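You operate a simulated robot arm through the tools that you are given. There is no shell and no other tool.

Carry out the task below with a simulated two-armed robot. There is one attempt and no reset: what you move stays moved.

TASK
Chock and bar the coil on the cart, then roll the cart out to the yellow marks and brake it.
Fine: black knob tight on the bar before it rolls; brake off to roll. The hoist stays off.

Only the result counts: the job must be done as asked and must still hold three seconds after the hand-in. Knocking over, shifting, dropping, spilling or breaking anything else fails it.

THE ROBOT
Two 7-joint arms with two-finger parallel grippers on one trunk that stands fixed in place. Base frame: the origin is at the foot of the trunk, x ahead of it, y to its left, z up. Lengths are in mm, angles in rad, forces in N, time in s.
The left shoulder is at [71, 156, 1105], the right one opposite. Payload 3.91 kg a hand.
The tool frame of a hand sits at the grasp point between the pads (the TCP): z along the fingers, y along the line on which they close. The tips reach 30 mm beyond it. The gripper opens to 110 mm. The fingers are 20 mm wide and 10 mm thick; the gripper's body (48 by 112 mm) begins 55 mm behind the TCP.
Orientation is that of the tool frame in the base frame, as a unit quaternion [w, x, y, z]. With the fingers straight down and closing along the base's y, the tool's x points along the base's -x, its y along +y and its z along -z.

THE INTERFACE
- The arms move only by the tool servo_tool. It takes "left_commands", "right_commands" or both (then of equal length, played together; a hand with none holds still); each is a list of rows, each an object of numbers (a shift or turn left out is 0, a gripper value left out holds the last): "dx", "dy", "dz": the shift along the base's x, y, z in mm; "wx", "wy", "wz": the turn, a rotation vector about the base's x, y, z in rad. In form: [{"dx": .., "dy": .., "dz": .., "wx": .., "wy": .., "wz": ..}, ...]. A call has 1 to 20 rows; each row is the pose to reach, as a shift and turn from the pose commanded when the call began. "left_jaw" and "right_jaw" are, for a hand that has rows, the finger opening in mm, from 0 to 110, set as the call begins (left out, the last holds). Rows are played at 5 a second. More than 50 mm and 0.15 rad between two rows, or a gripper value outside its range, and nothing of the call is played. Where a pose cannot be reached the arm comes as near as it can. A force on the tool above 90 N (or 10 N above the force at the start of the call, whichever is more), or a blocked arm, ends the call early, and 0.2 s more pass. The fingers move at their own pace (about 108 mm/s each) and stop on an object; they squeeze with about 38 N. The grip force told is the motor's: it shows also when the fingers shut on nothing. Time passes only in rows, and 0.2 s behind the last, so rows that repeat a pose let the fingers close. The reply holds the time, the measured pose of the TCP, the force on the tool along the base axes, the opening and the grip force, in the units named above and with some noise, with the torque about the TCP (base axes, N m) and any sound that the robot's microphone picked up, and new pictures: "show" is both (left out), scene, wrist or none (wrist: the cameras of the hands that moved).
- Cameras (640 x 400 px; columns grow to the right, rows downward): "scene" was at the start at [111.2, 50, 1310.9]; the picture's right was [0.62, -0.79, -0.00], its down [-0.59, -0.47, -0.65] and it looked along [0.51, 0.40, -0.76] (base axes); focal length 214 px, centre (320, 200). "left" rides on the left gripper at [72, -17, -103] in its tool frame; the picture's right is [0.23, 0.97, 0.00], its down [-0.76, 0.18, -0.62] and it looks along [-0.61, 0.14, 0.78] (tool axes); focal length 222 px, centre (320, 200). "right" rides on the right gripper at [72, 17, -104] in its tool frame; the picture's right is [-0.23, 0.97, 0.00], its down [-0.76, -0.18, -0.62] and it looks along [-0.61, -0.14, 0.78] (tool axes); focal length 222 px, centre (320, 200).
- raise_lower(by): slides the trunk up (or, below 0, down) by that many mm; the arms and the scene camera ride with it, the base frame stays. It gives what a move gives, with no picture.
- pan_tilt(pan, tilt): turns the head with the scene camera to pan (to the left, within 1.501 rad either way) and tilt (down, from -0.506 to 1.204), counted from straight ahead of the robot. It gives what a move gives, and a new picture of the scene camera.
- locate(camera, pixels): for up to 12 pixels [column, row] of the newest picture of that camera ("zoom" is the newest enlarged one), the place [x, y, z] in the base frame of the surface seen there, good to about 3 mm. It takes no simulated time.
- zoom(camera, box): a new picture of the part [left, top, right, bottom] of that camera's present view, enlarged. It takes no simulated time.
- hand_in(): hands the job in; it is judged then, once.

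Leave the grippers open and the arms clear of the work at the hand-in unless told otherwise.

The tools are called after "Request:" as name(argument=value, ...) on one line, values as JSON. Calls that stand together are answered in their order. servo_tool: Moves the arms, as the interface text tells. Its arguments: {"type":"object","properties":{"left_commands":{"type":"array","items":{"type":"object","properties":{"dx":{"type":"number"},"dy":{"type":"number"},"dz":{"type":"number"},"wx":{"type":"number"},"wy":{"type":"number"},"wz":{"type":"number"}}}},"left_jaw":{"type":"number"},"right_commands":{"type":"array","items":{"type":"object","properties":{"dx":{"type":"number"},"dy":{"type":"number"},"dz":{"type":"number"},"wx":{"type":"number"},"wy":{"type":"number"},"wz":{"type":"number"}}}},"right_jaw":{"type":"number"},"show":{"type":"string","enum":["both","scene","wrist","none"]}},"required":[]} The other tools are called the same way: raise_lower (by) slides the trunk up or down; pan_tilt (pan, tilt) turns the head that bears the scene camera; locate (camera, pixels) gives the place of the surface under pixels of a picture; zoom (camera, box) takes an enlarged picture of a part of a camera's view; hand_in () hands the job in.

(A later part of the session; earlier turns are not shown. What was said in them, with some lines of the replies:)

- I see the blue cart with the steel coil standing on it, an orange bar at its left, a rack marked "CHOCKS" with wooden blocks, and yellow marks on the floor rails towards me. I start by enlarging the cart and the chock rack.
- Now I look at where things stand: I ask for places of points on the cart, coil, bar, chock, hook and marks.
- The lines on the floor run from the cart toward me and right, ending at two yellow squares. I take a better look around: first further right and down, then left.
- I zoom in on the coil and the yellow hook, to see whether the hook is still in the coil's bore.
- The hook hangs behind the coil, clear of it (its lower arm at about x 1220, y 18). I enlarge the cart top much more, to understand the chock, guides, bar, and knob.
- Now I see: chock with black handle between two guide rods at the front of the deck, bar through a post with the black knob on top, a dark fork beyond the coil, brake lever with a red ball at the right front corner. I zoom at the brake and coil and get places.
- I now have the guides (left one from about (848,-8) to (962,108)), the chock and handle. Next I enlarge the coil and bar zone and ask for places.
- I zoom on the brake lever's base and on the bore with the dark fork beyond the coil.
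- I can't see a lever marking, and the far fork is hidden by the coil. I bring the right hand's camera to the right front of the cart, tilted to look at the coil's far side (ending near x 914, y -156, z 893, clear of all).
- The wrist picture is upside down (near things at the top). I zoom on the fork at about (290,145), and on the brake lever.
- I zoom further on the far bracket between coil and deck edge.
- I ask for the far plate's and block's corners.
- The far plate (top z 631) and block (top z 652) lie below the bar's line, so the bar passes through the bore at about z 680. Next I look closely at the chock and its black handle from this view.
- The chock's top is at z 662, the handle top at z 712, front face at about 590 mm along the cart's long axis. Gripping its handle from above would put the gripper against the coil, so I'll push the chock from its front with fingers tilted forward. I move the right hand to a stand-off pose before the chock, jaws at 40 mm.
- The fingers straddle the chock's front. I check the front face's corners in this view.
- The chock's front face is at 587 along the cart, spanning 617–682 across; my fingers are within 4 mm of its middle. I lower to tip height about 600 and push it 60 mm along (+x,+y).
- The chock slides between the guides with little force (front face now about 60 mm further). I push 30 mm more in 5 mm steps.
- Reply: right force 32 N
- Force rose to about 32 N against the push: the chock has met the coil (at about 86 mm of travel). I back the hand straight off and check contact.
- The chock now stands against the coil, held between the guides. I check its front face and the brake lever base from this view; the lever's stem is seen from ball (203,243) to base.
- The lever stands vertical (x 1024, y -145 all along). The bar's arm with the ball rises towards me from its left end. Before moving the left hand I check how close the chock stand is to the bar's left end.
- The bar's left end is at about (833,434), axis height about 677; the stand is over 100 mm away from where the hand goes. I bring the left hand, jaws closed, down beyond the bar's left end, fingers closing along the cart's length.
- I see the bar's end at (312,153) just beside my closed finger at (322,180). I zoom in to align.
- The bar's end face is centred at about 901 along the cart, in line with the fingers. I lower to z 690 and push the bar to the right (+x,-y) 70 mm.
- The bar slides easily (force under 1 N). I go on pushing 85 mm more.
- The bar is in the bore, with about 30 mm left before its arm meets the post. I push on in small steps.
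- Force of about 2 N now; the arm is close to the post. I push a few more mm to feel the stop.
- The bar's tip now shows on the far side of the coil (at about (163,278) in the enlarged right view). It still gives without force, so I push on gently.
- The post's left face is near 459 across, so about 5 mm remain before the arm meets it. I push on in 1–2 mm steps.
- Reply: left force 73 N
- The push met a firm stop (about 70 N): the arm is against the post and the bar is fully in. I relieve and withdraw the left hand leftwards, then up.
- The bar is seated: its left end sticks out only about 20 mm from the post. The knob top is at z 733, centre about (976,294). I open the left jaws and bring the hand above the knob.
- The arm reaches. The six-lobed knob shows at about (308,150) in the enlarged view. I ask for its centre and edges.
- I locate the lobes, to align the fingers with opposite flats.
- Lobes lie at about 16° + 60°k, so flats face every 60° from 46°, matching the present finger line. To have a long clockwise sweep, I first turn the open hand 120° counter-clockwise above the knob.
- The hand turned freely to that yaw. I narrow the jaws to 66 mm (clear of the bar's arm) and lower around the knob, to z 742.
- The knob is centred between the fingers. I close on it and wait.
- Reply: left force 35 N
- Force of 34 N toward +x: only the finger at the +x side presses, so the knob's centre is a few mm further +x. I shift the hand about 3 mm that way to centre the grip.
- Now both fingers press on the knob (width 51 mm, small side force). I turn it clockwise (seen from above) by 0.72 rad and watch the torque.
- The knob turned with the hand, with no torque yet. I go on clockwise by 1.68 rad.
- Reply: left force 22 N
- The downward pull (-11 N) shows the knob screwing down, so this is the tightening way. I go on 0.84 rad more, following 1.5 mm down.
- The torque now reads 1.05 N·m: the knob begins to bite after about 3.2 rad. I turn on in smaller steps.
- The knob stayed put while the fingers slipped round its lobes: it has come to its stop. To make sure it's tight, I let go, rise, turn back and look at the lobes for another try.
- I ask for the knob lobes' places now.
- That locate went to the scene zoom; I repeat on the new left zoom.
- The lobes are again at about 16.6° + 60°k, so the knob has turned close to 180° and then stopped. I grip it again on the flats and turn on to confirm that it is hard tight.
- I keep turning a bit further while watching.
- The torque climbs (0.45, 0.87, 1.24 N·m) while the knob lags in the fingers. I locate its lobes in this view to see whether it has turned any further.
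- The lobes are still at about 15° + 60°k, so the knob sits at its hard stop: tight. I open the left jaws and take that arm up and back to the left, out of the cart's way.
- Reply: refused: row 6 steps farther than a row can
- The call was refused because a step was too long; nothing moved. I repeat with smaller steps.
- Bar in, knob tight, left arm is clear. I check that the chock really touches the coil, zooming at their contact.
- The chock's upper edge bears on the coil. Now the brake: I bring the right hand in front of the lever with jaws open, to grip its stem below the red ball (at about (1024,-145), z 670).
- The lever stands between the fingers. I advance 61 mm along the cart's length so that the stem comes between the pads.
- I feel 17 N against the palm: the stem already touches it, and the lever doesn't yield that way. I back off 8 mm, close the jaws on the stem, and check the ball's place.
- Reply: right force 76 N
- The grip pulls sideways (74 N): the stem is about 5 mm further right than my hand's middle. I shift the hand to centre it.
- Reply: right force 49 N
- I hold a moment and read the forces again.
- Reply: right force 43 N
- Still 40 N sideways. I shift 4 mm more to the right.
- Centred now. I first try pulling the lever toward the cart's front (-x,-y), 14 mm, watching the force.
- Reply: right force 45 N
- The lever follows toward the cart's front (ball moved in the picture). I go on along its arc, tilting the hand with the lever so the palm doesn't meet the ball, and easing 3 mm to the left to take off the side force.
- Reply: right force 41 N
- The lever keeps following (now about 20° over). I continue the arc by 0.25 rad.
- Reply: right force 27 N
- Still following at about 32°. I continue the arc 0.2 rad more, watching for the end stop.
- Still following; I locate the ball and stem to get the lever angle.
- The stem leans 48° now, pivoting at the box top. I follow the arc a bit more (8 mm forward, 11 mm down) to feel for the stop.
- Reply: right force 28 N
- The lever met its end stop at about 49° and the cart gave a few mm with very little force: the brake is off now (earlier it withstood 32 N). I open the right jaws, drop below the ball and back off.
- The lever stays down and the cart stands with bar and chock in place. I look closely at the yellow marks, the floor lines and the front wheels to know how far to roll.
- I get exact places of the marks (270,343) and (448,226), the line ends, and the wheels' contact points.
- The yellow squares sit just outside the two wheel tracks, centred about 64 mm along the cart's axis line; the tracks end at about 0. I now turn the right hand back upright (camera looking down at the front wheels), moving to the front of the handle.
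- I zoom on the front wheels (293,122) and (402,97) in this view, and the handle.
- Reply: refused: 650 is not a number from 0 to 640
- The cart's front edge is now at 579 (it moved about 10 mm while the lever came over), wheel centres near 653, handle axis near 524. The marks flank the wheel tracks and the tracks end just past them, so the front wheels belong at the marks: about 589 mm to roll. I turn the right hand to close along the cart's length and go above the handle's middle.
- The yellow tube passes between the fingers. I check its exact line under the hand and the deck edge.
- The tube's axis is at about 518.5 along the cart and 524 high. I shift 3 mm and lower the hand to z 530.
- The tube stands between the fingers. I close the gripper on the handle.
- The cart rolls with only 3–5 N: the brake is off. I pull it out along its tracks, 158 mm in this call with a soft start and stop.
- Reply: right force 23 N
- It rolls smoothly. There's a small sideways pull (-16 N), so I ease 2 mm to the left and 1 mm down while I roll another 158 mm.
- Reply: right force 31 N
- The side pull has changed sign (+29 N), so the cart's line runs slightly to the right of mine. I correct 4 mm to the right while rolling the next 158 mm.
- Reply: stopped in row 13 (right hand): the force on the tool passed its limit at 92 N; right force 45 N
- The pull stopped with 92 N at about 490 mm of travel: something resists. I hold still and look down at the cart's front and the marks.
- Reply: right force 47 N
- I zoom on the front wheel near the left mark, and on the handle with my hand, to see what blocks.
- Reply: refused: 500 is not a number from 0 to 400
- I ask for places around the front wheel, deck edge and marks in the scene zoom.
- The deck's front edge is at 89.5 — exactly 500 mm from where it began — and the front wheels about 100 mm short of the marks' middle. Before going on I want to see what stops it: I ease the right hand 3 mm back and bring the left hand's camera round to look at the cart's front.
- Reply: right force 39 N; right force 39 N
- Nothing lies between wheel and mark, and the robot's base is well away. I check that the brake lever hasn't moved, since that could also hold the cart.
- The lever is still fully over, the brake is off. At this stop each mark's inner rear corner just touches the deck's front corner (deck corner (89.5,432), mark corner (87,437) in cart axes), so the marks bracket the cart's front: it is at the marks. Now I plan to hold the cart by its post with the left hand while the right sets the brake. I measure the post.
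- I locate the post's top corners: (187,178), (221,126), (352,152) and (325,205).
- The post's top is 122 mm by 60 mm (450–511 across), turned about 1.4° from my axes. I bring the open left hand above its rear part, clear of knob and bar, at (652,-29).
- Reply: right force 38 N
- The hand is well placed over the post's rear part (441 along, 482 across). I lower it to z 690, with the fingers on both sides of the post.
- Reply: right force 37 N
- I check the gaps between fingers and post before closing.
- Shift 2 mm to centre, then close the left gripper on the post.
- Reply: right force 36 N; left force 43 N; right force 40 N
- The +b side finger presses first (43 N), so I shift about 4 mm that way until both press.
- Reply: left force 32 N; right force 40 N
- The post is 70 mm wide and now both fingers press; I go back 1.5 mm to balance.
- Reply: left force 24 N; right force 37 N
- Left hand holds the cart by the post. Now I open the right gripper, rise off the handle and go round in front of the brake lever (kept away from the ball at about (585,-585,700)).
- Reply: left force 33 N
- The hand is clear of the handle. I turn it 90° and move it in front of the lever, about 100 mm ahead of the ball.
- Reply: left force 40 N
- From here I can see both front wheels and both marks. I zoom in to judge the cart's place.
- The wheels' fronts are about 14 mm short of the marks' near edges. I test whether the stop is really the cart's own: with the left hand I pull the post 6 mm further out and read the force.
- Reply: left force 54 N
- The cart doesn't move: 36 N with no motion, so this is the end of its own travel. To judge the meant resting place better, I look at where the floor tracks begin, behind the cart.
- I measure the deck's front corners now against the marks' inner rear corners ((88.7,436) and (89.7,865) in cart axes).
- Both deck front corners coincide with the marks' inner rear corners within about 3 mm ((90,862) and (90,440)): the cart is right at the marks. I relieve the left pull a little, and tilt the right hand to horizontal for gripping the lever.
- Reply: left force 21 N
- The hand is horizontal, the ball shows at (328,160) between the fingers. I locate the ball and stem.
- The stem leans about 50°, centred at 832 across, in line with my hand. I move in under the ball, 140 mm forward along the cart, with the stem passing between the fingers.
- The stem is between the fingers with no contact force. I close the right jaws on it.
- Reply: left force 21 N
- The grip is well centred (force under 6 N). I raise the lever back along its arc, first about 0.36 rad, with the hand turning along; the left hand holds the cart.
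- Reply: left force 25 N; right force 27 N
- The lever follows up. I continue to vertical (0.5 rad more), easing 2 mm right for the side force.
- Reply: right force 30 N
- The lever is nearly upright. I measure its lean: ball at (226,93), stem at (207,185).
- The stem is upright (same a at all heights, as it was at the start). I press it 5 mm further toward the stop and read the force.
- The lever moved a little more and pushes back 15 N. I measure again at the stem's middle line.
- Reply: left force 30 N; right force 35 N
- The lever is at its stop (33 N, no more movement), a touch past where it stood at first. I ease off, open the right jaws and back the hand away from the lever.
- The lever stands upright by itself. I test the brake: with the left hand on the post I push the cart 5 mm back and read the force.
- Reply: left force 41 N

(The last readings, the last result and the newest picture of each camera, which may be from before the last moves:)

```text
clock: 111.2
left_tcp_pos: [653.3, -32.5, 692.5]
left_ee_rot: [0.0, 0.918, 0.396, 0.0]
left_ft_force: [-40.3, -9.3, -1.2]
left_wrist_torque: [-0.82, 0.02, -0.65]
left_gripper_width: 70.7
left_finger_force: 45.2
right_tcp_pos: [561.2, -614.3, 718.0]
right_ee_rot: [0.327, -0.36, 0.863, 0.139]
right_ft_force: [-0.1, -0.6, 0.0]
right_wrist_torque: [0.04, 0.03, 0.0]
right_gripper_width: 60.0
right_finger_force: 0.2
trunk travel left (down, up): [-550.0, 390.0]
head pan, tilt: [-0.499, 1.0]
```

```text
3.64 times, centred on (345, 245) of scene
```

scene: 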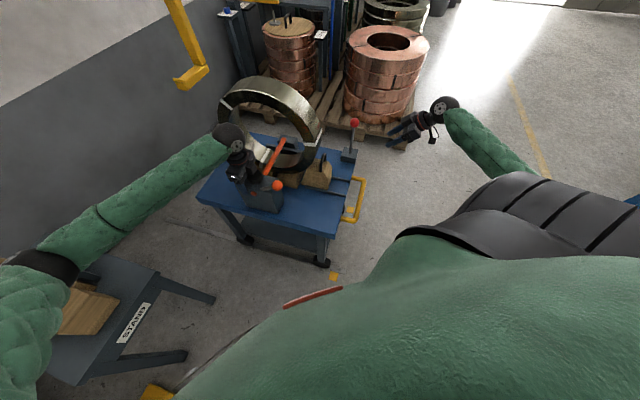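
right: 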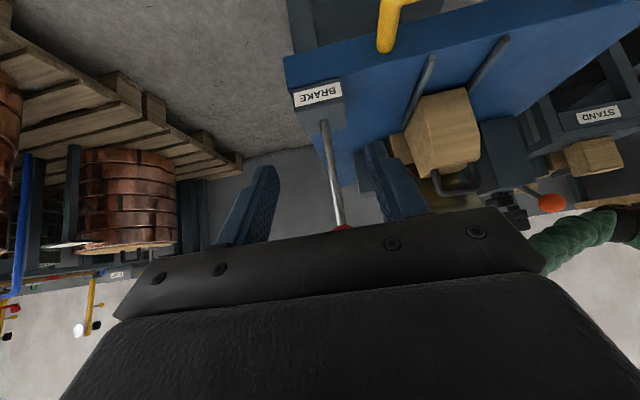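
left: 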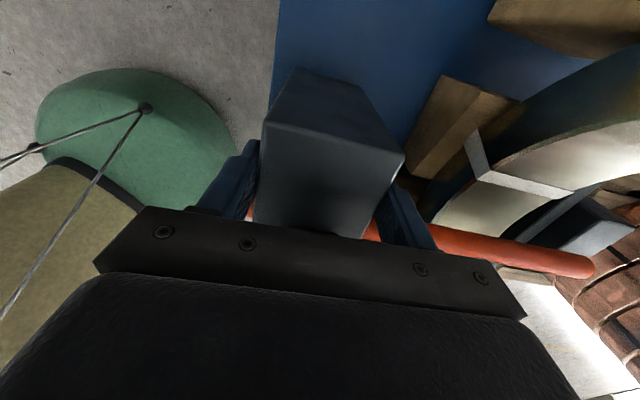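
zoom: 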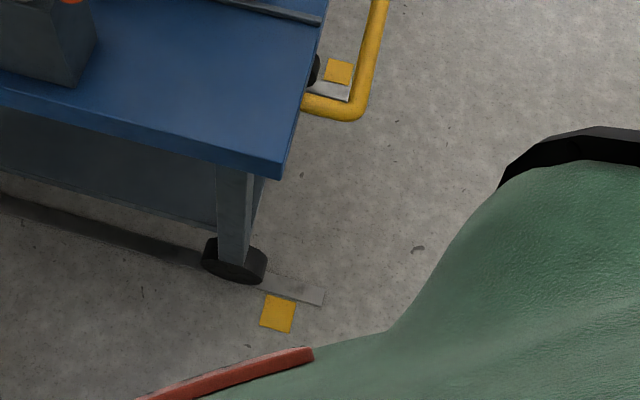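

The cart holds against 35 N: the brake is on. I take the load off, open the left jaws, and lift the left hand straight up off the post.

Request:
servo_tool(left_commands=[{"dx": -3, "dy": -3}, {"dx": -3, "dy": -3}], left_jaw=30, show="none")

Request:
servo_tool(left_commands=[{"dz": 0}, {"dz": 0}, {"dz": 0}, {"dz": 30}, {"dz": 70}, {"dz": 110}, {"dz": 150}, {"dz": 190}], left_jaw=104, show="both")

```text
clock: 111.8
left_tcp_pos: [654.4, -33.3, 691.9]
left_ee_rot: [0.0, 0.917, 0.399, 0.001]
left_ft_force: [-16.0, 9.4, -1.9]
left_wrist_torque: [0.2, 0.32, -1.58]
left_gripper_width: 70.4
left_finger_force: 44.9
right_tcp_pos: [563.7, -613.4, 718.0]
right_ee_rot: [0.325, -0.36, 0.863, 0.139]
right_ft_force: [-0.1, 0.1, 0.1]
right_wrist_torque: [-0.01, -0.02, -0.04]
right_gripper_width: 59.9
right_finger_force: 0.0
trunk travel left (down, up): [-550.0, 390.0]
head pan, tilt: [-0.499, 1.0]
```

```text
clock: 113.6
left_tcp_pos: [652.2, -33.1, 882.1]
left_ee_rot: [-0.001, 0.917, 0.398, 0.0]
left_ft_force: [0.2, 1.0, 1.4]
left_wrist_torque: [0.0, -0.01, -0.03]
left_gripper_width: 103.5
left_finger_force: 0.0
right_tcp_pos: [562.8, -613.0, 717.5]
right_ee_rot: [0.327, -0.36, 0.863, 0.139]
right_ft_force: [1.3, -0.6, 0.3]
right_wrist_torque: [-0.02, 0.0, 0.0]
right_gripper_width: 60.1
right_finger_force: 0.1
trunk travel left (down, up): [-550.0, 390.0]
head pan, tilt: [-0.499, 1.0]
```

scene: 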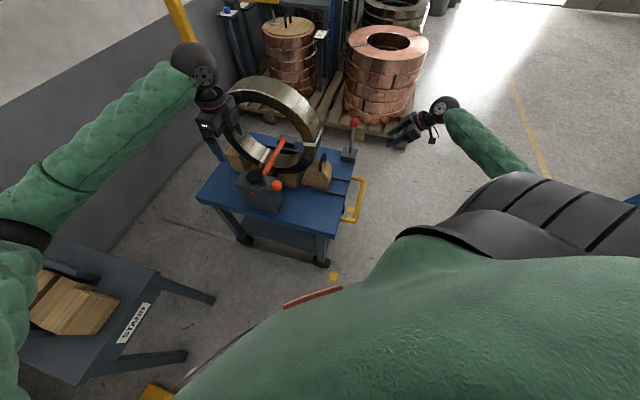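
left: 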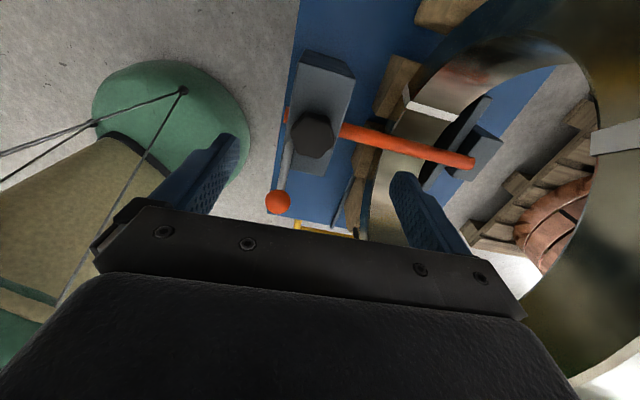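

Both hands are off. I take both arms well clear: the left up and to the left, the right further back from the lever, jaws open.

Request:
servo_tool(left_commands=[{"dx": -8, "dy": 30, "dz": 20}, {"dx": -18, "dy": 66, "dz": 40}, {"dx": -28, "dy": 103, "dz": 60}, {"dx": -38, "dy": 140, "dz": 80}, {"dx": -48, "dy": 180, "dz": 95}, {"dx": -58, "dy": 220, "dz": 110}, {"dx": -70, "dy": 260, "dz": 125}, {"dx": -82, "dy": 300, "dz": 140}, {"dx": -92, "dy": 333, "dz": 150}, {"dx": -92, "dy": 333, "dz": 150}], right_commands=[{"dx": -10, "dy": -10, "dz": 10}, {"dx": -20, "dy": -20, "dz": 20}, {"dx": -30, "dy": -30, "dz": 30}, {"dx": -40, "dy": -40, "dz": 45}, {"dx": -50, "dy": -50, "dz": 60}, {"dx": -60, "dy": -60, "dz": 75}, {"dx": -70, "dy": -70, "dz": 90}, {"dx": -80, "dy": -80, "dz": 100}, {"dx": -80, "dy": -80, "dz": 110}, {"dx": -80, "dy": -80, "dz": 110}], left_jaw=104, right_jaw=90, show="both")

Request:
pan_tilt(pan=-0.25, tilt=0.95)

Request:
zoom(camera="scene", box=[180, 60, 420, 320])

```text
clock: 115.8
left_tcp_pos: [562.3, 298.2, 1031.5]
left_ee_rot: [0.0, 0.918, 0.398, -0.001]
left_ft_force: [0.4, -1.2, 0.4]
left_wrist_torque: [0.0, 0.02, 0.01]
left_gripper_width: 103.9
left_finger_force: 0.1
right_tcp_pos: [483.9, -694.8, 828.0]
right_ee_rot: [0.327, -0.36, 0.863, 0.139]
right_ft_force: [-0.3, -0.3, 0.2]
right_wrist_torque: [-0.01, -0.03, 0.02]
right_gripper_width: 89.9
right_finger_force: 0.1
trunk travel left (down, up): [-550.0, 390.0]
head pan, tilt: [-0.499, 1.0]
```

scene: 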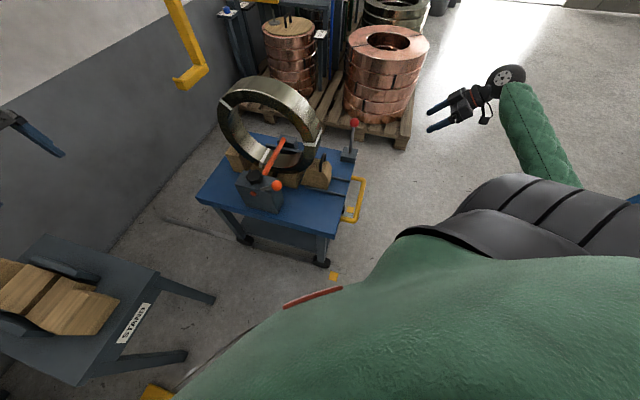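
right: 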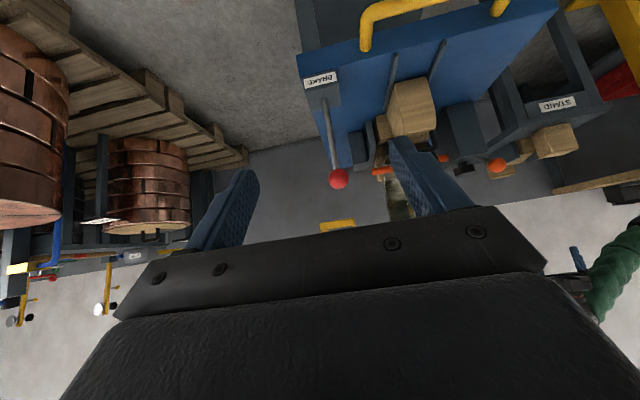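
left: 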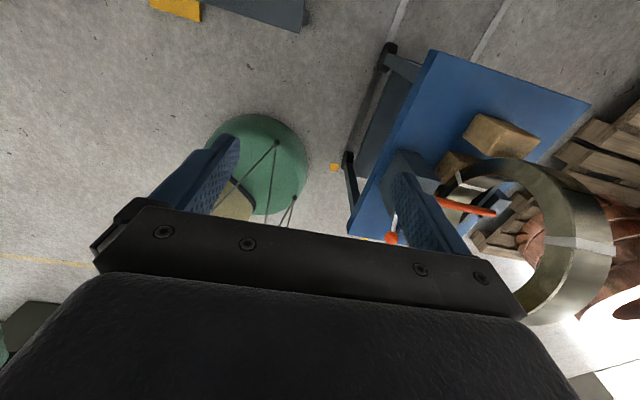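

```text
clock: 116.6
left_tcp_pos: [560.5, 299.1, 1032.2]
left_ee_rot: [-0.001, 0.917, 0.398, -0.001]
left_ft_force: [0.5, 0.2, -1.1]
left_wrist_torque: [-0.01, 0.02, 0.0]
left_gripper_width: 104.2
left_finger_force: 0.0
right_tcp_pos: [484.3, -694.4, 827.3]
right_ee_rot: [0.326, -0.36, 0.863, 0.139]
right_ft_force: [-0.3, -0.2, 0.3]
right_wrist_torque: [0.02, 0.0, 0.02]
right_gripper_width: 89.8
right_finger_force: 0.0
trunk travel left (down, up): [-550.0, 390.0]
head pan, tilt: [-0.25, 0.949]
```

scene: 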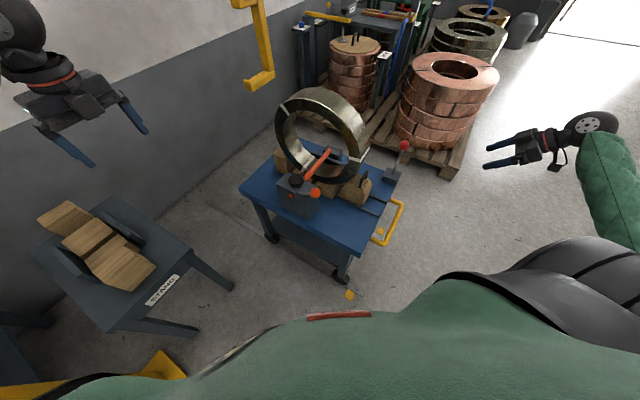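

```text
1.54 times, centred on (300, 190) of scene
```

zoom: 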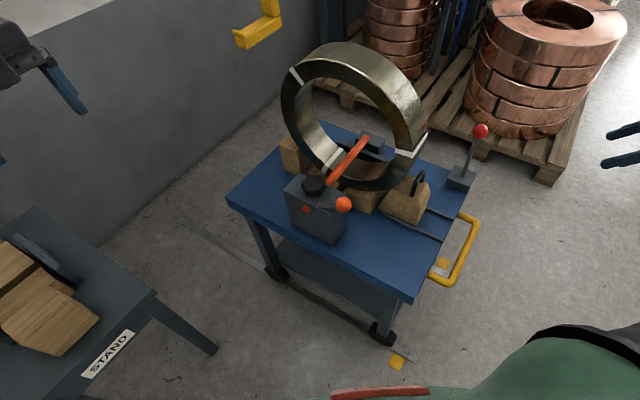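

Everything looks in order. I check the final details: front edge against marks, chock contact, knob, bar and lever.

Request:
zoom(camera="scene", box=[320, 150, 420, 310])

Request:
locate(camera="scene", pixels=[[361, 252], [362, 256], [391, 205], [350, 294], [381, 230], [403, 146], [394, 178], [396, 165]])

Request:
zoom(camera="scene", box=[260, 80, 400, 220])

Request:
zoom(camera="scene", box=[300, 140, 390, 220])

```text
2.50 times, centred on (370, 230) of scene
```

zoom: 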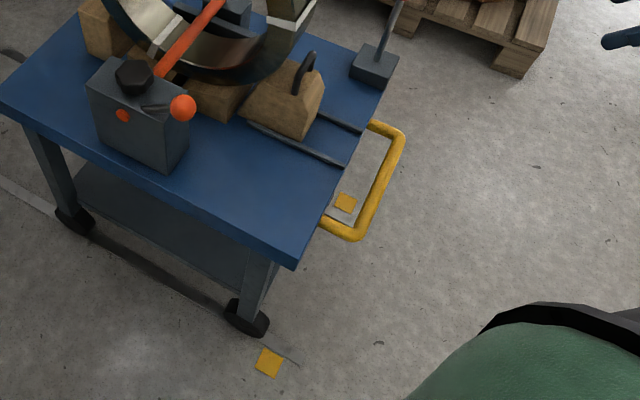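

```text
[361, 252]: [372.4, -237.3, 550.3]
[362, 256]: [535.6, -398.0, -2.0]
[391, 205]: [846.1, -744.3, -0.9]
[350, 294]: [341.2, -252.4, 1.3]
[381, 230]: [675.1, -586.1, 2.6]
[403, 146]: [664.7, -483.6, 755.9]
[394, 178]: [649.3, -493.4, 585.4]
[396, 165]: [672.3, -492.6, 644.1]
```

```text
2.86 times, centred on (330, 150) of scene
```

zoom: 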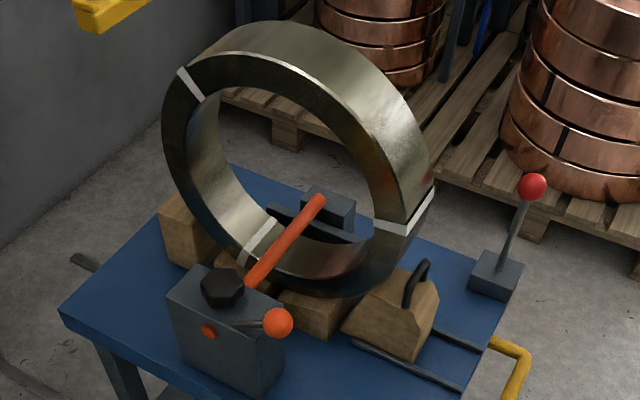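

```text
5.00 times, centred on (345, 180) of scene
```

zoom: 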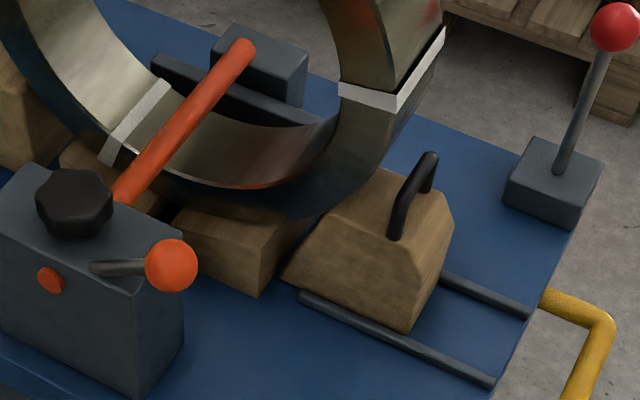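

I verify numerically the bar tip and the gap between chock and coil.

Request:
locate(camera="zoom", pixels=[[244, 48], [250, 60], [405, 328], [495, 382], [385, 172], [340, 190], [375, 180], [360, 195], [300, 100], [220, 60], [260, 80], [450, 225]])

Request:
zoom(camera="scene", box=[335, 160, 375, 200])

```text
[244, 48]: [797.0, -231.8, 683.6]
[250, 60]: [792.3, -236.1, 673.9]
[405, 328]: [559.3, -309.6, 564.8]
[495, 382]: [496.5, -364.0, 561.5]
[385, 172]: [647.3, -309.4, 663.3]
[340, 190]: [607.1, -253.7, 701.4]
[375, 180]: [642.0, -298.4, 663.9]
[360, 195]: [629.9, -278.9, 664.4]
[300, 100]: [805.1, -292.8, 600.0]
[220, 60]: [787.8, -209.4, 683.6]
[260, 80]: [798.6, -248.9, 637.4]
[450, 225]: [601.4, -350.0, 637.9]
```

```text
10.00 times, centred on (355, 180) of scene
```

zoom: 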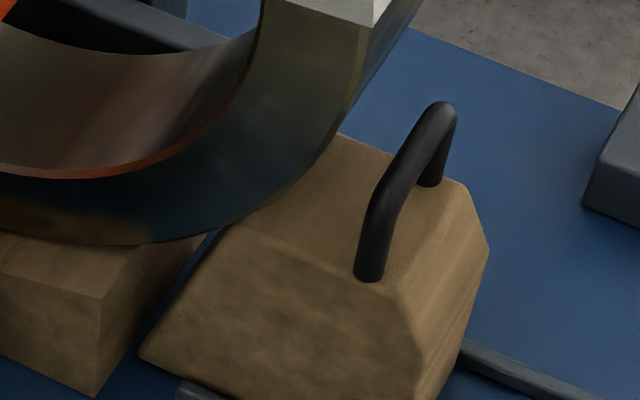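

The chock corner (at 176) has not slid away. I look at the coil's lower edge and the chock's sloping edge, point by point, to be sure that they touch.

Request:
locate(camera="zoom", pixels=[[150, 238], [200, 230], [250, 205], [300, 165], [235, 232], [225, 245], [205, 275], [175, 315], [150, 345], [270, 215], [310, 175], [335, 145]])

```text
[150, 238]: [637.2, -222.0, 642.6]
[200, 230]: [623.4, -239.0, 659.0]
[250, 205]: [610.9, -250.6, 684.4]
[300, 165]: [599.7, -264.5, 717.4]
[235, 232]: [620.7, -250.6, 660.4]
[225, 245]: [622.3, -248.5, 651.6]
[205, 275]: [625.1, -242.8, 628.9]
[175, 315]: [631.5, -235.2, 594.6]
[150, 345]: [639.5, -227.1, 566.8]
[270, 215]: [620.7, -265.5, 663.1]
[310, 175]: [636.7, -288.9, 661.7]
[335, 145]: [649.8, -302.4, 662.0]
```

By these points the chock's slope is a few mm from the coil (measuring noise about 3 mm). To be sure of contact I press the chock once more, gently, now that the brake is on. I bring the right hand in front of the chock (jaws 40 mm), above the handle.

Request:
servo_tool(right_commands=[{"dx": 1, "dy": 30, "dz": -5}, {"dx": 2, "dy": 65, "dz": -15}, {"dx": 3, "dy": 105, "dz": -30}, {"dx": 5, "dy": 145, "dz": -45}, {"dx": 6, "dy": 185, "dz": -65}, {"dx": 8, "dy": 225, "dz": -85}, {"dx": 9.6, "dy": 255, "dz": -100}, {"dx": 9.6, "dy": 272, "dz": -108}, {"dx": 9.6, "dy": 272, "dz": -108}], right_jaw=40, show="both")

Request:
zoom(camera="right", box=[200, 0, 440, 240])

```text
clock: 118.6
left_tcp_pos: [560.7, 298.7, 1031.7]
left_ee_rot: [0.001, 0.918, 0.397, 0.001]
left_ft_force: [1.1, 0.0, -0.1]
left_wrist_torque: [0.01, -0.01, 0.02]
left_gripper_width: 104.1
left_finger_force: 0.0
right_tcp_pos: [491.7, -421.4, 719.1]
right_ee_rot: [0.326, -0.361, 0.863, 0.139]
right_ft_force: [0.3, -0.3, -0.3]
right_wrist_torque: [-0.03, 0.0, 0.01]
right_gripper_width: 40.1
right_finger_force: 0.1
trunk travel left (down, up): [-550.0, 390.0]
head pan, tilt: [-0.25, 0.949]
```

scene: 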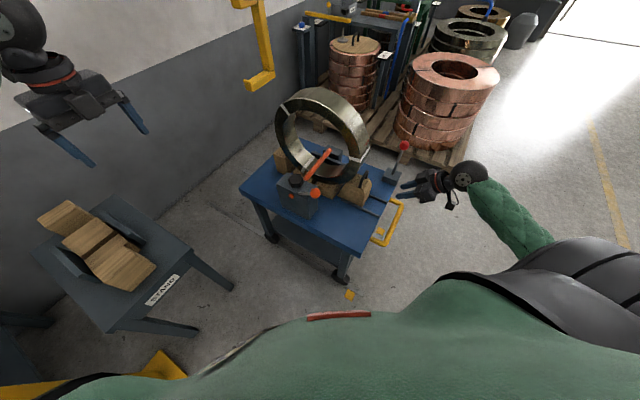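
right: 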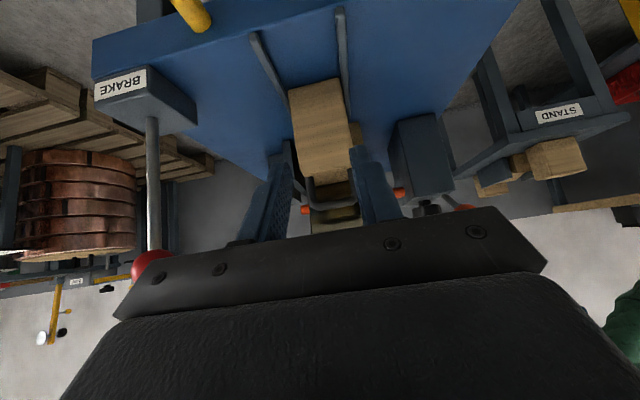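

```text
1.67 times, centred on (320, 120) of right
```

zoom: 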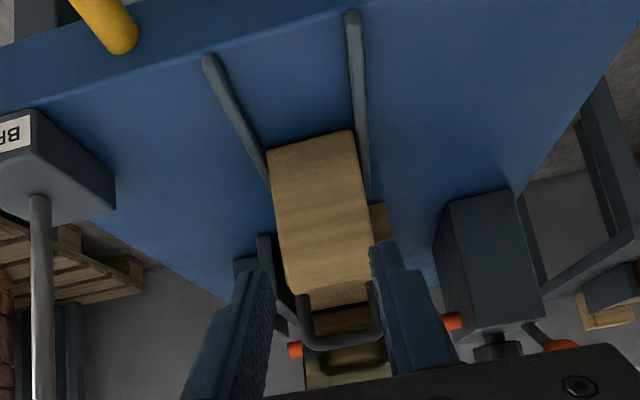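

I locate the chock's front face from here.

Request:
locate(camera="right", pixels=[[302, 100], [335, 90], [318, 120], [300, 130], [340, 120], [152, 170], [150, 130], [150, 200]])

```text
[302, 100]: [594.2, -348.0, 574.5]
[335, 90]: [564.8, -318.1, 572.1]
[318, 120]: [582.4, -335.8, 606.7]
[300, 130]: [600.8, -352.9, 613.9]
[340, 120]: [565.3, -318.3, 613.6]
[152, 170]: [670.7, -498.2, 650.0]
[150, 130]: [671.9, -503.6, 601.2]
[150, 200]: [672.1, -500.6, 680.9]
```

The front face is at 174.5. I lower to z 622 and advance to just short of it.

Request:
servo_tool(right_commands=[{"dx": 1.5, "dy": -1.5, "dz": -32}, {"dx": 1.5, "dy": -1.5, "dz": -65}, {"dx": 1.5, "dy": -1.5, "dz": -97}, {"dx": 15.5, "dy": 12.5, "dz": -97}, {"dx": 30, "dy": 27, "dz": -97}, {"dx": 45, "dy": 42, "dz": -97}, {"dx": 57, "dy": 54, "dz": -97}, {"dx": 66, "dy": 63, "dz": -97}], right_jaw=40, show="wrist")

Request:
servo_tool(right_commands=[{"dx": 1.5, "dy": 1.5}, {"dx": 3, "dy": 3}, {"dx": 4.5, "dy": 4.5}, {"dx": 4.5, "dy": 4.5}], right_jaw=40, show="none")

```text
clock: 120.4
left_tcp_pos: [561.7, 299.3, 1032.4]
left_ee_rot: [-0.001, 0.918, 0.397, 0.0]
left_ft_force: [-0.3, -0.6, -0.9]
left_wrist_torque: [0.02, -0.02, -0.02]
left_gripper_width: 104.0
left_finger_force: 0.0
right_tcp_pos: [558.5, -359.1, 623.0]
right_ee_rot: [0.326, -0.36, 0.863, 0.14]
right_ft_force: [0.0, 0.9, 0.2]
right_wrist_torque: [0.0, 0.02, 0.01]
right_gripper_width: 40.1
right_finger_force: 0.2
trunk travel left (down, up): [-550.0, 390.0]
head pan, tilt: [-0.25, 0.949]
```

right: 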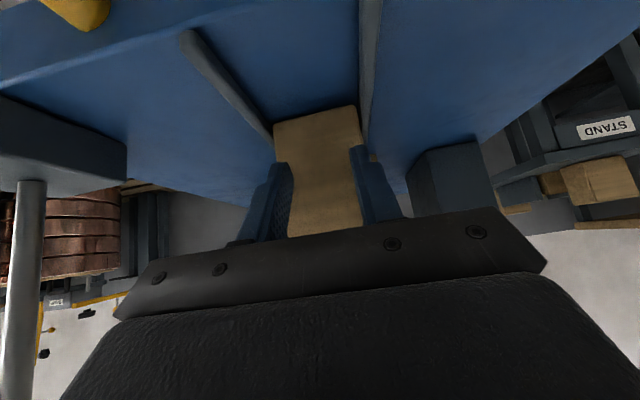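

```text
clock: 121.4
left_tcp_pos: [560.2, 298.4, 1032.5]
left_ee_rot: [0.0, 0.918, 0.397, 0.0]
left_ft_force: [-1.1, 0.0, -0.3]
left_wrist_torque: [0.03, 0.0, 0.03]
left_gripper_width: 103.6
left_finger_force: 0.1
right_tcp_pos: [562.1, -355.1, 622.6]
right_ee_rot: [0.326, -0.36, 0.863, 0.139]
right_ft_force: [-11.0, -10.6, 0.3]
right_wrist_torque: [-0.08, 0.21, -0.33]
right_gripper_width: 39.8
right_finger_force: 0.0
trunk travel left (down, up): [-550.0, 390.0]
head pan, tilt: [-0.25, 0.949]
```

15 N of resistance right where the front face is: the chock is already bearing on the coil. I press 2 mm more and read.

Request:
servo_tool(right_commands=[{"dx": 1, "dy": 1}, {"dx": 1.8, "dy": 1.8}, {"dx": 1.8, "dy": 1.8}], right_jaw=40, show="none")

```text
clock: 122.2
left_tcp_pos: [559.5, 296.0, 1034.5]
left_ee_rot: [0.0, 0.918, 0.397, 0.002]
left_ft_force: [-0.9, 0.1, -1.7]
left_wrist_torque: [-0.04, -0.04, 0.0]
left_gripper_width: 104.0
left_finger_force: 0.0
right_tcp_pos: [563.1, -355.2, 622.9]
right_ee_rot: [0.325, -0.36, 0.864, 0.138]
right_ft_force: [-61.0, -60.6, 12.8]
right_wrist_torque: [-0.65, 0.77, -1.85]
right_gripper_width: 39.3
right_finger_force: 0.0
trunk travel left (down, up): [-550.0, 390.0]
head pan, tilt: [-0.25, 0.949]
```

That went stiff at once (86 N over 2.5 mm): the chock is hard against the coil. I back off, withdraw the right hand and go clear.

Request:
servo_tool(right_commands=[{"dx": -3, "dy": -3}, {"dx": -10, "dy": -10}, {"dx": -30, "dy": -30}, {"dx": -55, "dy": -55}, {"dx": -80, "dy": -80, "dz": 15}, {"dx": -100, "dy": -100, "dz": 50}, {"dx": -115, "dy": -120, "dz": 90}, {"dx": -125, "dy": -150, "dz": 125}, {"dx": -130, "dy": -185, "dz": 155}, {"dx": -130, "dy": -220, "dz": 185}, {"dx": -130, "dy": -260, "dz": 205}, {"dx": -130, "dy": -300, "dz": 220}, {"dx": -130, "dy": -300, "dz": 220}], right_jaw=90, show="both")

Request:
zoom(camera="scene", box=[230, 70, 430, 310])

Request:
locate(camera="scene", pixels=[[361, 252], [403, 146], [396, 165], [350, 294], [381, 230]])

```text
clock: 125.0
left_tcp_pos: [561.3, 299.2, 1031.7]
left_ee_rot: [0.0, 0.918, 0.397, 0.0]
left_ft_force: [0.2, 0.3, -0.8]
left_wrist_torque: [-0.02, -0.03, -0.03]
left_gripper_width: 103.8
left_finger_force: 0.0
right_tcp_pos: [434.2, -653.2, 844.1]
right_ee_rot: [0.326, -0.361, 0.863, 0.139]
right_ft_force: [-0.3, 0.2, 0.6]
right_wrist_torque: [0.01, 0.01, 0.02]
right_gripper_width: 90.1
right_finger_force: 0.1
trunk travel left (down, up): [-550.0, 390.0]
head pan, tilt: [-0.25, 0.949]
```

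scene: 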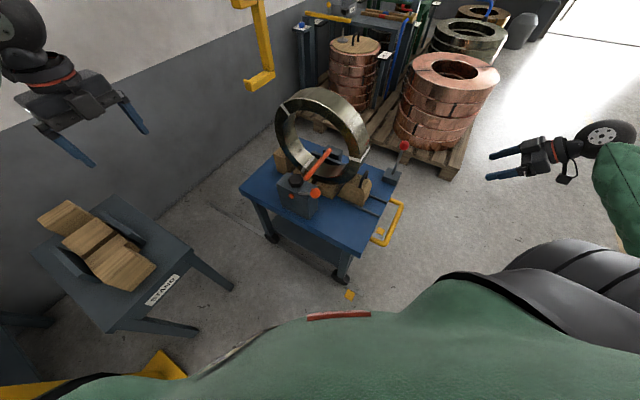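
right: 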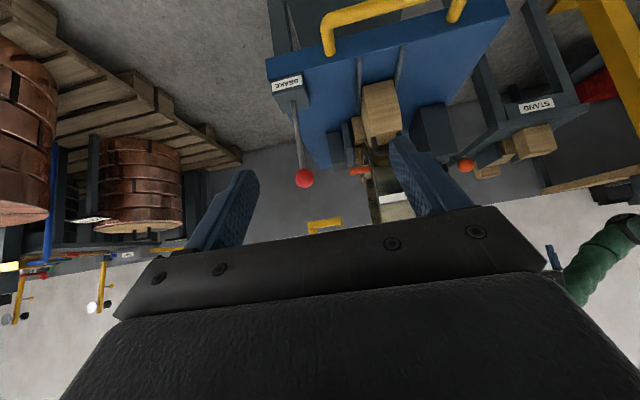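

```text
1.67 times, centred on (330, 190) of scene
```

zoom: 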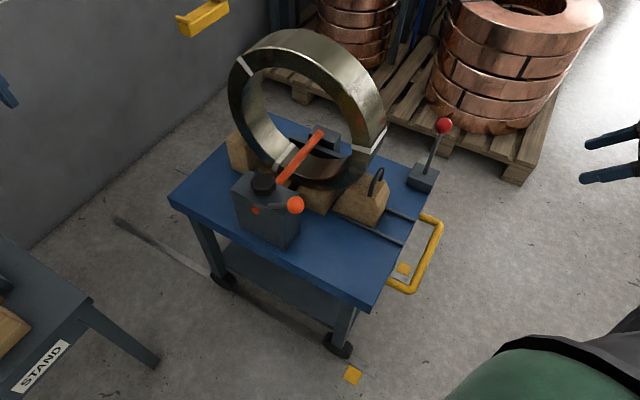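

```text
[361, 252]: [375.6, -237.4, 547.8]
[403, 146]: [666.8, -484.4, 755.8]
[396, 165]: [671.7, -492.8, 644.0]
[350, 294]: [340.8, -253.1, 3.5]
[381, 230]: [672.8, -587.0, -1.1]
```

Nothing has shifted visibly. I check the front edge once more against the marks.

Request:
zoom(camera="scene", box=[330, 200, 420, 310])

Request:
locate(camera="zoom", pixels=[[228, 195], [235, 200], [262, 145], [240, 185], [255, 165], [195, 345], [210, 290], [190, 270]])

Request:
locate(camera="right", pixels=[[270, 62], [300, 55], [350, 47], [420, 33], [285, 65], [400, 38]])

```text
3.64 times, centred on (375, 255) of scene
```

zoom: 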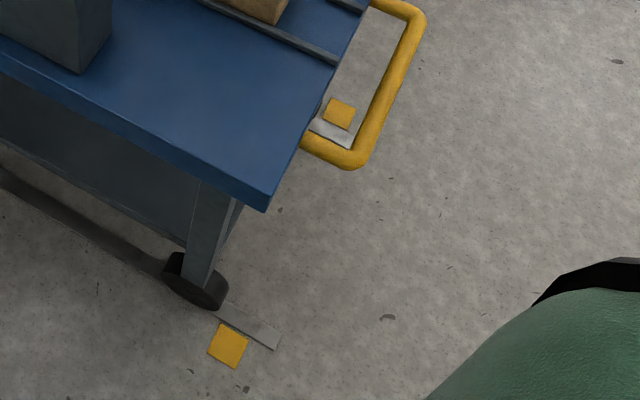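

```text
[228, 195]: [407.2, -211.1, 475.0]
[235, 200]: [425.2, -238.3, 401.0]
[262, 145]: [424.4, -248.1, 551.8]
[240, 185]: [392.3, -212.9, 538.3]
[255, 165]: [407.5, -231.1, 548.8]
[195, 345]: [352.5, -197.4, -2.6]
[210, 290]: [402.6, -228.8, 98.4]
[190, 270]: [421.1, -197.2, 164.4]
```

```text
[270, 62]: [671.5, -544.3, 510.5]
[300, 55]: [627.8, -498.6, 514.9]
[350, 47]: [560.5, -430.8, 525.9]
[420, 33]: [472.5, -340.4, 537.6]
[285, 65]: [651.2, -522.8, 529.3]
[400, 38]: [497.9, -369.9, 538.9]
```

The front edge stands at 91, the marks' rear edges at 89, so the cart is at the marks to about 2 mm. The chock bears on the coil, the bar is home with its knob at the hard stop, and the lever is upright with the brake holding. The hoist is untouched, both grippers are open, and the arms are clear. I hand the job in.

Request:
hand_in()

```text
The job is handed in.
```

I handed the job in: the coil is chocked and barred, and the cart is at the yellow marks with its brake on. No verdict came back with the hand-in, so I don't know yet whether it passed.

- **Chock:** I slid it along its guides until it met the coil. After the roll I pressed it once more, and it was hard against the coil.
- **Bar and knob:** The bar is pushed home through the coil, with its arm against the post. I turned the black knob clockwise about half a turn to its hard stop before rolling.
- **Brake off:** I pulled the lever forward to release the brake. The cart crept about 10 mm while the lever was coming over, so the brake may not have been fully off for that bit. The roll itself was on a released brake, pulling with only 3–5 N.
- **Position:** The cart came to the end of its travel after about 500 mm. There, its front edge is within about 2 mm of the marks' rear edges. I took the marks as bracketing the deck's front corners. The front wheels stand about 100 mm short of the marks' middle.
- **Brake on:** I raised the lever back upright while holding the cart by its post. The cart then held against a 35 N push.

I didn't touch the hoist. Both grippers are open and the arms are clear of the work.
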